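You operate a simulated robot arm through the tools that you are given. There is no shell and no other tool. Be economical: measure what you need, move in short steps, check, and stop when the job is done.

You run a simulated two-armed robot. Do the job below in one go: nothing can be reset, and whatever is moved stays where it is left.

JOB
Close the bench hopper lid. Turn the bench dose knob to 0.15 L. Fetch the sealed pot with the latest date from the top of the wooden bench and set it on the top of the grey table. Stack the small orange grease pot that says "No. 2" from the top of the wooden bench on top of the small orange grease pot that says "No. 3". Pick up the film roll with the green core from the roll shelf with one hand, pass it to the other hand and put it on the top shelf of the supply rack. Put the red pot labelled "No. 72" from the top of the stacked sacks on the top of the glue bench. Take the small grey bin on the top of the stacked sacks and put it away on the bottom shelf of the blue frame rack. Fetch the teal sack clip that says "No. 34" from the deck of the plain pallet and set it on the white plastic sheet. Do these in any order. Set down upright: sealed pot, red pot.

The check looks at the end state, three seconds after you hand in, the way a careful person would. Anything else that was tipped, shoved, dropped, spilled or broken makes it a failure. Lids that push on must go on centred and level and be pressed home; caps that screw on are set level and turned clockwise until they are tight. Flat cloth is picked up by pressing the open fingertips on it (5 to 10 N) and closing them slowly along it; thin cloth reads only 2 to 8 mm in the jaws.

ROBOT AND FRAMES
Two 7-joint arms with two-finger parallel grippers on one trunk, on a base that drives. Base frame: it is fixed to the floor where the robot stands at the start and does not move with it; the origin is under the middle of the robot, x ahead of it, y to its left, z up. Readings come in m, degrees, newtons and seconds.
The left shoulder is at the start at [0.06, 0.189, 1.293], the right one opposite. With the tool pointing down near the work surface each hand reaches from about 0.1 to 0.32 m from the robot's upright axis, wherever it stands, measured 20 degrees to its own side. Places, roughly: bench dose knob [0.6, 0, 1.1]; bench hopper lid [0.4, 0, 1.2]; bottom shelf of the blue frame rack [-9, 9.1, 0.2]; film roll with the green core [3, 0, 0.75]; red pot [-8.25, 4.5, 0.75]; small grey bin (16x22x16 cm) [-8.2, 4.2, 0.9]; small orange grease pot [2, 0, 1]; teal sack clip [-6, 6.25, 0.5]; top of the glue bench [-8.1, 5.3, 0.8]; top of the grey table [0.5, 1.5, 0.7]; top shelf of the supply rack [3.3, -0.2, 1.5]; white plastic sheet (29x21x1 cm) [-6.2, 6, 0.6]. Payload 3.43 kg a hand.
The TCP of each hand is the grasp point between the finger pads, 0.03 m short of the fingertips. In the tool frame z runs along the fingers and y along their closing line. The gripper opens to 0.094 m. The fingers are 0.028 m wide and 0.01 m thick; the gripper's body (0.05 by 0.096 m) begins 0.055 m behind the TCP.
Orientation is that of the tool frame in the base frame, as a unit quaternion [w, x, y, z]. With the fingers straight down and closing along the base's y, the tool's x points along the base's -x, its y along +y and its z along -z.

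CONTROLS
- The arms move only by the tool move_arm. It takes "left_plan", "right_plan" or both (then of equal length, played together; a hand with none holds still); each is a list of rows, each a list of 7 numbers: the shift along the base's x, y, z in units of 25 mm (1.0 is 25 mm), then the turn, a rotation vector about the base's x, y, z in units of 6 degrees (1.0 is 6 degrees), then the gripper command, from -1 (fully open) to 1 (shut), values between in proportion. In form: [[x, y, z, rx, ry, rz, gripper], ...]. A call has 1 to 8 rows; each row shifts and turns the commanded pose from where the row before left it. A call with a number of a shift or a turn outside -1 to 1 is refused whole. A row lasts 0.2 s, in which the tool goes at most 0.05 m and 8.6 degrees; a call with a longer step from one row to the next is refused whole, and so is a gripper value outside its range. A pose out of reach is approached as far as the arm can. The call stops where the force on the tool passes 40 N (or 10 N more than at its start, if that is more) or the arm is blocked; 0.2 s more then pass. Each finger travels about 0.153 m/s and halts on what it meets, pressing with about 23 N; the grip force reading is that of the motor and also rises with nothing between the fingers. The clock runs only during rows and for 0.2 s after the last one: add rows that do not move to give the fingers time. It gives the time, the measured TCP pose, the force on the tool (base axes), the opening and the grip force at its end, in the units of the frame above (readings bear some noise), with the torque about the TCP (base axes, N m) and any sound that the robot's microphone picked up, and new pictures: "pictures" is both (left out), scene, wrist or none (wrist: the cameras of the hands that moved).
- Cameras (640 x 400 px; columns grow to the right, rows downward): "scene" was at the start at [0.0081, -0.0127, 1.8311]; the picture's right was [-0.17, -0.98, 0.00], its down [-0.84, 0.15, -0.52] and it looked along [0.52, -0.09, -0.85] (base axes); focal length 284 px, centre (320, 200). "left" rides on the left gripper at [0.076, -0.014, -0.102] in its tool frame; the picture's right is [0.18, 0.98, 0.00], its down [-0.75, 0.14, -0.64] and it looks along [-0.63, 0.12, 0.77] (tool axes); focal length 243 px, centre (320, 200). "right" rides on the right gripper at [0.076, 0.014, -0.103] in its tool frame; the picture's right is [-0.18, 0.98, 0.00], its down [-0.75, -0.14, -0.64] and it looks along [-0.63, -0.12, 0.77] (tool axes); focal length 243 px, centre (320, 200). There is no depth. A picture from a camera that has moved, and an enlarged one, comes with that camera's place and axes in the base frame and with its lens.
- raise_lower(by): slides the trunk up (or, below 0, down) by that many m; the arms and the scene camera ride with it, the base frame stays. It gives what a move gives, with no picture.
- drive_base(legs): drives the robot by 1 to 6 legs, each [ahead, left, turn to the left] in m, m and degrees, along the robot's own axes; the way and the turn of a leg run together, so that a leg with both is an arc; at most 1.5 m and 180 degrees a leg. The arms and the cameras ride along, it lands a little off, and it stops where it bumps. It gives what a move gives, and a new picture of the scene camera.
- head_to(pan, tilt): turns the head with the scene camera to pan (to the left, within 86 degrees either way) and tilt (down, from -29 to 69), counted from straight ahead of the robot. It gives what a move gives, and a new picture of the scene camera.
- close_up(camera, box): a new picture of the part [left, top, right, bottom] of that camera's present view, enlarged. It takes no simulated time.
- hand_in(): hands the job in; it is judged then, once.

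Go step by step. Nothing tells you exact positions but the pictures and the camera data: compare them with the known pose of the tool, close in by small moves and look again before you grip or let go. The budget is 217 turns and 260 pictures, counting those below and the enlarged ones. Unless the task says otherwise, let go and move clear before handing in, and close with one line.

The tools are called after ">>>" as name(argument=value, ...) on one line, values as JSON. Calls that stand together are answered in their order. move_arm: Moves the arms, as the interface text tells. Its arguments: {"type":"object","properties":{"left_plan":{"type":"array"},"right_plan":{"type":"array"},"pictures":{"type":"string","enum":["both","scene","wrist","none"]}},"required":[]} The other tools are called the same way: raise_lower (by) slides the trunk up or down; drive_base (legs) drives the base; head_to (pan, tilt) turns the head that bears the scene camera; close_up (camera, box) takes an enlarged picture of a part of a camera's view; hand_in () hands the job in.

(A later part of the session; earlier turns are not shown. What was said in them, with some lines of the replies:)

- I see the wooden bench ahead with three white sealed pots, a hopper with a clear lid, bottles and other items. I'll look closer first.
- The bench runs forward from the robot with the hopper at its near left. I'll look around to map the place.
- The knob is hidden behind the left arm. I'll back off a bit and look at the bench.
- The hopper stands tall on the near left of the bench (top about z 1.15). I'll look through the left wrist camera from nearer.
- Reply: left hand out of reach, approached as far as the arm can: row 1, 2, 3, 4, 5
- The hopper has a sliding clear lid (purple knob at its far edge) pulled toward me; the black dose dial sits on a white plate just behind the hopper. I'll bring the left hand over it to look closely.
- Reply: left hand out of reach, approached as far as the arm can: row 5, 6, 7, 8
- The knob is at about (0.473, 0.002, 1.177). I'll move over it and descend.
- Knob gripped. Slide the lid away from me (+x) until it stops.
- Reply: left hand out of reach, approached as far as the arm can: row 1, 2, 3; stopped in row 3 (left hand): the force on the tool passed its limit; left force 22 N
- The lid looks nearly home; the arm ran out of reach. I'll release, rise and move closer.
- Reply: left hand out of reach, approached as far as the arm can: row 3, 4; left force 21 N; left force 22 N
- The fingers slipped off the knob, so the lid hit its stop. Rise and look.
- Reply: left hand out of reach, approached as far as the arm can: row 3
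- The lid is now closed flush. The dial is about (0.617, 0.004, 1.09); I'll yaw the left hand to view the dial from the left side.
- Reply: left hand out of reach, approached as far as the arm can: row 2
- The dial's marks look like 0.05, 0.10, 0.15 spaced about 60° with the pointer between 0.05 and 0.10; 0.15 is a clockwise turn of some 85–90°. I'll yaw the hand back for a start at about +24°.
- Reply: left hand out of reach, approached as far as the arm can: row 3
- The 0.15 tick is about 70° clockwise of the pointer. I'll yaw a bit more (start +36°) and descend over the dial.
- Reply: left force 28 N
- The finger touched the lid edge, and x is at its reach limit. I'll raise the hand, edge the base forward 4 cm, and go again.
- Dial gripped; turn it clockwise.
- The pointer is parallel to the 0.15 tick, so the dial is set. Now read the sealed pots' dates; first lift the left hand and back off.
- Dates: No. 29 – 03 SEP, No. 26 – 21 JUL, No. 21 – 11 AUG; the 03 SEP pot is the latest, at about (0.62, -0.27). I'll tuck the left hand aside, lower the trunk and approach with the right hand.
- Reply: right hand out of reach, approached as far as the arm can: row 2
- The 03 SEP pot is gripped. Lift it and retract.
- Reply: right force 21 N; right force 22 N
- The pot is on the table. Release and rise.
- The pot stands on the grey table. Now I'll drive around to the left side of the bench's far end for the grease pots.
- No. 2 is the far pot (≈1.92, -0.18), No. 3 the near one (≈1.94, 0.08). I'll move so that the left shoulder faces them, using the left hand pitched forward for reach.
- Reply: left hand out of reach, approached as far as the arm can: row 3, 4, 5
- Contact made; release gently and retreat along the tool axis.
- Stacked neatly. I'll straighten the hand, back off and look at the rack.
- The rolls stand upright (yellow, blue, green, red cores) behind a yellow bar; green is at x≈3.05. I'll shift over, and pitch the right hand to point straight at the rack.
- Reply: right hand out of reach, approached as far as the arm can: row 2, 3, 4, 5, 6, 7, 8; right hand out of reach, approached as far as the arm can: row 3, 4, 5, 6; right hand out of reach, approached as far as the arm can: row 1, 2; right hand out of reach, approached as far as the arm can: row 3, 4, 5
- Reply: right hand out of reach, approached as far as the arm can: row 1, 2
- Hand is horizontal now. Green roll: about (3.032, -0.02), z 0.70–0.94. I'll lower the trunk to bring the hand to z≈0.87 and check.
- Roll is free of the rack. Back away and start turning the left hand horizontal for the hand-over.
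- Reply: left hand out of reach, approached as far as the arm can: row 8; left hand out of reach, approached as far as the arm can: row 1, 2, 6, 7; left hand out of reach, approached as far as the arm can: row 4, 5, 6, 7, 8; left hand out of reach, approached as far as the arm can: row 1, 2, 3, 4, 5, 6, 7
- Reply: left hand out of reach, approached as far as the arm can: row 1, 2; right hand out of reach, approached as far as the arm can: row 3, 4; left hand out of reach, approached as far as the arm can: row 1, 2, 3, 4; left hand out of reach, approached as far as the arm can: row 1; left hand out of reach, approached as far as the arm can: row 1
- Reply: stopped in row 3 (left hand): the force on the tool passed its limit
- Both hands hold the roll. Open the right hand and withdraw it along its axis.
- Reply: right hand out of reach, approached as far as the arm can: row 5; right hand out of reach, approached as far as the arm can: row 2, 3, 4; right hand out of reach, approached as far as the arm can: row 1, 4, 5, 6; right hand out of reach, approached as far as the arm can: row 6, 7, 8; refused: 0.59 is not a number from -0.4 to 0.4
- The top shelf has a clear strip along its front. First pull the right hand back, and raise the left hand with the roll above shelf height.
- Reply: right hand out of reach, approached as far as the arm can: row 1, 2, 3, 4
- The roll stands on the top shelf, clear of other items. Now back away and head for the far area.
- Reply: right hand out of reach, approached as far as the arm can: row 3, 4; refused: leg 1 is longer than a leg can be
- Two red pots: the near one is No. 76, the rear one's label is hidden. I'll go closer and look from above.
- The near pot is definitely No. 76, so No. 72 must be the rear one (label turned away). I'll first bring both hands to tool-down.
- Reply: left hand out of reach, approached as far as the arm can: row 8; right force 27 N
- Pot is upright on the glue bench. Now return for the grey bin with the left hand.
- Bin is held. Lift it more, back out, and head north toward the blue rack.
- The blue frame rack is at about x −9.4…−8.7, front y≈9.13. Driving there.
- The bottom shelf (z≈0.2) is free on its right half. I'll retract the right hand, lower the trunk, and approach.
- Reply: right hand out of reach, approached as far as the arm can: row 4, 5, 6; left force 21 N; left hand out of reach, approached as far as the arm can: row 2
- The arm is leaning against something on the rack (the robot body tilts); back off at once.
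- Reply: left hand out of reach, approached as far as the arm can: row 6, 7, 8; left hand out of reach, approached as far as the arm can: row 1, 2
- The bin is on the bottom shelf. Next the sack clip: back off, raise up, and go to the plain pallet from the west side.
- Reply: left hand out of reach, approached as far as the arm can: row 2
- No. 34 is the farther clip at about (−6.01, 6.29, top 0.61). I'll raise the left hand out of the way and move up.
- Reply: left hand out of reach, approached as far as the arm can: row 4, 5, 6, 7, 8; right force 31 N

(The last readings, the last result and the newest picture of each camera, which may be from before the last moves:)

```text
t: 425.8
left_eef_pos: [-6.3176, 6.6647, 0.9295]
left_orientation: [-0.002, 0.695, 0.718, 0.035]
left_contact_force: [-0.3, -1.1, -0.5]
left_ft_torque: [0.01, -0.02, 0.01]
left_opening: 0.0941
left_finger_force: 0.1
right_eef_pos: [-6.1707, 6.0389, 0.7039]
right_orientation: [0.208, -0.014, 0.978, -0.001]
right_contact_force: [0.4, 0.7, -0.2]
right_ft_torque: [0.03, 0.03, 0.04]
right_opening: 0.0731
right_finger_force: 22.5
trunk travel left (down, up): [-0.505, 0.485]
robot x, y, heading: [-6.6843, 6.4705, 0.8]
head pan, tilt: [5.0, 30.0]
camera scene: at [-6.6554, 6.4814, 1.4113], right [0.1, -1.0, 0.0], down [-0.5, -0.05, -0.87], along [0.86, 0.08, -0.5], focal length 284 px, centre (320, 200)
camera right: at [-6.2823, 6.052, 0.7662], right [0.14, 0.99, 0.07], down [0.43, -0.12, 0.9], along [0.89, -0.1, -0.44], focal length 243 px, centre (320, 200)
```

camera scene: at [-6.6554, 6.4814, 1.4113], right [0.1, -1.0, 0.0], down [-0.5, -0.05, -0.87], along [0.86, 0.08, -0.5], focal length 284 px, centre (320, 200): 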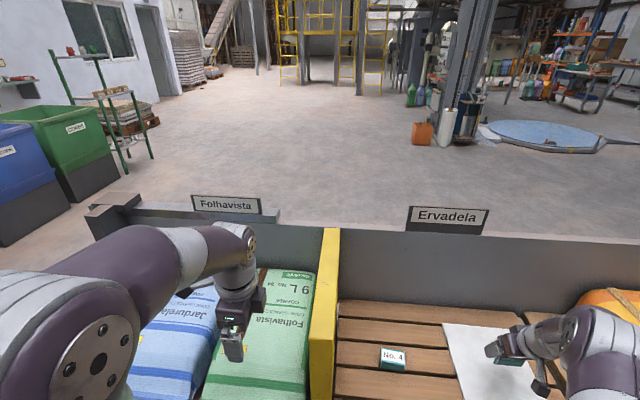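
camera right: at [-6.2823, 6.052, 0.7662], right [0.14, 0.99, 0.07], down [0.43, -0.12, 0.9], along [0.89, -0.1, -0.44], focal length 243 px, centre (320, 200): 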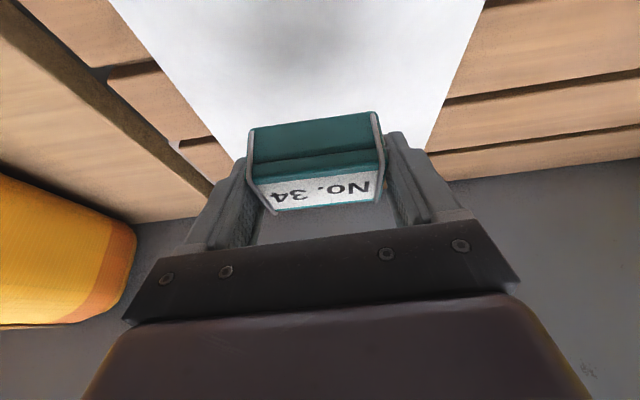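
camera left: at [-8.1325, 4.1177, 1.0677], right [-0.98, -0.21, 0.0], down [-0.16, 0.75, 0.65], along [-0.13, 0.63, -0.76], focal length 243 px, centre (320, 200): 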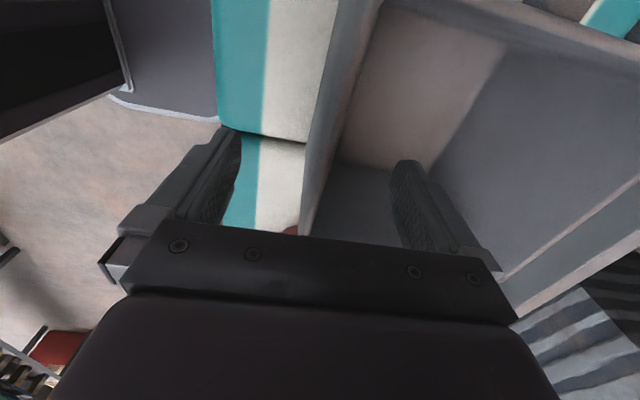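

>>> move_arm(right_plan=[[0, 0, -0.8, 0, 0, 0, 0.2], [0, 0, -0.7, 0, 0, 0, 0.2], [0, 0, -0.4, 0, 0, 0, 0.2]], pictures="none")

>>> move_arm(right_plan=[[0, 0, -0.2, 0, 0, 0, 0.2], [0, 0, -0.2, 0, 0, 0, 0.2]], pictures="none")

```text
t: 426.6
left_eef_pos: [-6.3171, 6.6633, 0.9292]
left_orientation: [-0.001, 0.695, 0.718, 0.035]
left_contact_force: [-1.1, 0.1, 0.4]
left_ft_torque: [0.0, 0.02, 0.02]
left_opening: 0.0941
left_finger_force: 0.2
right_eef_pos: [-6.1703, 6.0407, 0.6564]
right_orientation: [0.209, -0.014, 0.978, -0.001]
right_contact_force: [0.1, -0.2, 0.2]
right_ft_torque: [0.01, 0.0, 0.01]
right_opening: 0.0733
right_finger_force: 23.3
trunk travel left (down, up): [-0.505, 0.485]
robot x, y, heading: [-6.6845, 6.475, 0.5]
head pan, tilt: [5.0, 30.0]
```

```text
t: 427.2
left_eef_pos: [-6.3173, 6.6634, 0.9298]
left_orientation: [-0.002, 0.695, 0.718, 0.034]
left_contact_force: [0.6, 0.6, 0.5]
left_ft_torque: [0.0, -0.01, 0.04]
left_opening: 0.0938
left_finger_force: 0.1
right_eef_pos: [-6.1717, 6.0416, 0.6452]
right_orientation: [0.209, -0.013, 0.978, -0.001]
right_contact_force: [-0.8, 0.6, -0.2]
right_ft_torque: [0.03, -0.02, 0.03]
right_opening: 0.0735
right_finger_force: 23.1
trunk travel left (down, up): [-0.505, 0.485]
robot x, y, heading: [-6.6887, 6.47, 0.6]
head pan, tilt: [5.0, 30.0]
```

>>> move_arm(right_plan=[[0, 0, -0.15, 0, 0, 0, 0.2], [0, 0, -0.1, 0, 0, 0, 0.2]], pictures="none")

```text
t: 427.8
left_eef_pos: [-6.3176, 6.664, 0.9294]
left_orientation: [0.0, 0.695, 0.718, 0.035]
left_contact_force: [0.2, -0.6, -0.4]
left_ft_torque: [0.0, 0.01, -0.02]
left_opening: 0.0943
left_finger_force: 0.1
right_eef_pos: [-6.1704, 6.0423, 0.6401]
right_orientation: [0.208, -0.013, 0.978, -0.001]
right_contact_force: [-1.0, -0.7, -0.4]
right_ft_torque: [0.0, -0.01, 0.01]
right_opening: 0.0731
right_finger_force: 22.9
trunk travel left (down, up): [-0.505, 0.485]
robot x, y, heading: [-6.686, 6.4765, 0.6]
head pan, tilt: [5.0, 30.0]
```

>>> move_arm(right_plan=[[0, 0, -0.12, 0, 0, 0, 0.2], [0, 0, -0.1, 0, 0, 0, 0.2]], pictures="none")

```text
t: 428.4
left_eef_pos: [-6.3182, 6.6649, 0.9301]
left_orientation: [0.0, 0.695, 0.718, 0.035]
left_contact_force: [-0.7, 0.4, 0.6]
left_ft_torque: [0.03, -0.03, 0.01]
left_opening: 0.0939
left_finger_force: 0.1
right_eef_pos: [-6.1707, 6.0409, 0.6381]
right_orientation: [0.211, -0.014, 0.977, -0.002]
right_contact_force: [-1.8, 3.7, 18.9]
right_ft_torque: [0.63, -0.13, 0.09]
right_opening: 0.0734
right_finger_force: 22.9
trunk travel left (down, up): [-0.505, 0.485]
robot x, y, heading: [-6.685, 6.4775, 0.5]
head pan, tilt: [5.0, 30.0]
```

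Contact; release and retreat.

>>> move_arm(right_plan=[[0, 0, 0.1, 0, 0, 0, 0.2], [0, 0, 0, 0, 0, 0, -0.7], [0, 0, 0, 0, 0, 0, -1], [0, 0, 0, 0, 0, 0, -1], [-0.2, 0, 0.6, 0, 0, 0, -1], [-0.3, 0, 0.9, 0, 0, 0, -1], [-0.3, 0, 0.9, 0, 0, 0, -1], [-0.3, 0, 0.9, 0, 0, 0, -1]], pictures="wrist")

```text
t: 430.2
left_eef_pos: [-6.3175, 6.6635, 0.9292]
left_orientation: [-0.001, 0.695, 0.718, 0.034]
left_contact_force: [-0.3, -0.2, -0.1]
left_ft_torque: [0.01, 0.01, -0.02]
left_opening: 0.0943
left_finger_force: 0.1
right_eef_pos: [-6.198, 6.0398, 0.7208]
right_orientation: [0.208, -0.014, 0.978, -0.002]
right_contact_force: [-0.1, -0.6, -0.3]
right_ft_torque: [0.01, -0.01, 0.0]
right_opening: 0.0941
right_finger_force: 0.0
trunk travel left (down, up): [-0.505, 0.485]
robot x, y, heading: [-6.6841, 6.4767, 0.4]
head pan, tilt: [5.0, 30.0]
camera right: at [-6.3089, 6.0518, 0.7834], right [0.14, 0.99, 0.07], down [0.43, -0.12, 0.89], along [0.89, -0.1, -0.44], focal length 243 px, centre (320, 200)
```

right: 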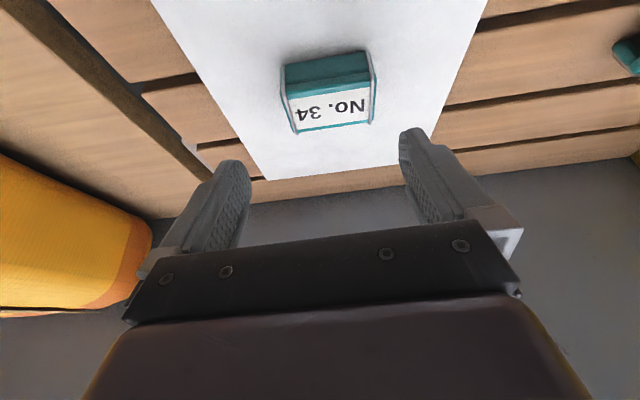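

The clip lies on the white sheet. I'll move the hand clear and hand in.

>>> move_arm(right_plan=[[-0.5, 0, 1, 0, 0, 0, -1], [-1, 0, 1, 0, 0, 0, -1], [-1, 0, 1, 0, 0, 0, -1], [-1, 0, 1, 0, 0.5, 0, -1], [-1, 0, 0, 0, 0.5, 0, -1]], pictures="none")

>>> drive_base(legs=[[-0.4, 0, 0]])

```text
t: 431.4
left_eef_pos: [-6.317, 6.6633, 0.9284]
left_orientation: [-0.001, 0.695, 0.718, 0.035]
left_contact_force: [-0.2, 0.1, -0.6]
left_ft_torque: [0.02, 0.02, 0.0]
left_opening: 0.0942
left_finger_force: 0.1
right_eef_pos: [-6.3111, 6.0397, 0.8203]
right_orientation: [0.158, -0.014, 0.987, 0.0]
right_contact_force: [-0.4, 0.2, -0.1]
right_ft_torque: [-0.04, -0.01, -0.03]
right_opening: 0.094
right_finger_force: 0.1
trunk travel left (down, up): [-0.505, 0.485]
robot x, y, heading: [-6.688, 6.4785, 0.7]
head pan, tilt: [5.0, 30.0]
```

```text
t: 433.9
left_eef_pos: [-6.7211, 6.6608, 0.9304]
left_orientation: [-0.001, 0.695, 0.718, 0.035]
left_contact_force: [-0.1, 0.1, -0.4]
left_ft_torque: [0.02, 0.0, 0.0]
left_opening: 0.0941
left_finger_force: 0.0
right_eef_pos: [-6.7115, 6.0358, 0.8203]
right_orientation: [0.158, -0.015, 0.987, 0.0]
right_contact_force: [-0.2, 0.1, 0.5]
right_ft_torque: [0.0, 0.01, -0.02]
right_opening: 0.0941
right_finger_force: 0.0
trunk travel left (down, up): [-0.505, 0.485]
robot x, y, heading: [-7.0851, 6.4731, 0.7]
head pan, tilt: [5.0, 30.0]
camera scene: at [-7.0584, 6.4772, 1.4113], right [0.1, -0.99, 0.0], down [-0.5, -0.05, -0.87], along [0.86, 0.09, -0.5], focal length 284 px, centre (320, 200)
```

scene: 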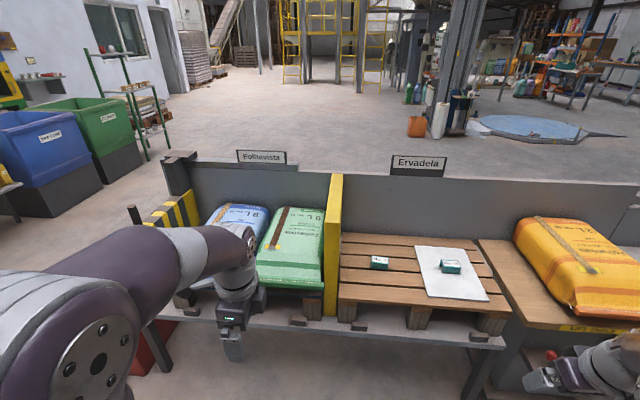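

>>> hand_in()

```text
The job is handed in.
```

I've done all eight parts and handed the job in. The one thing I couldn't confirm is the red pot: I never saw a "No. 72" label on it. I took the unlabelled-looking rear pot because the only other red pot on the sacks reads "No. 76". Also, the arm briefly leaned on the blue rack while I placed the bin. I backed off, and the rack and the things on it looked unmoved in the pictures.
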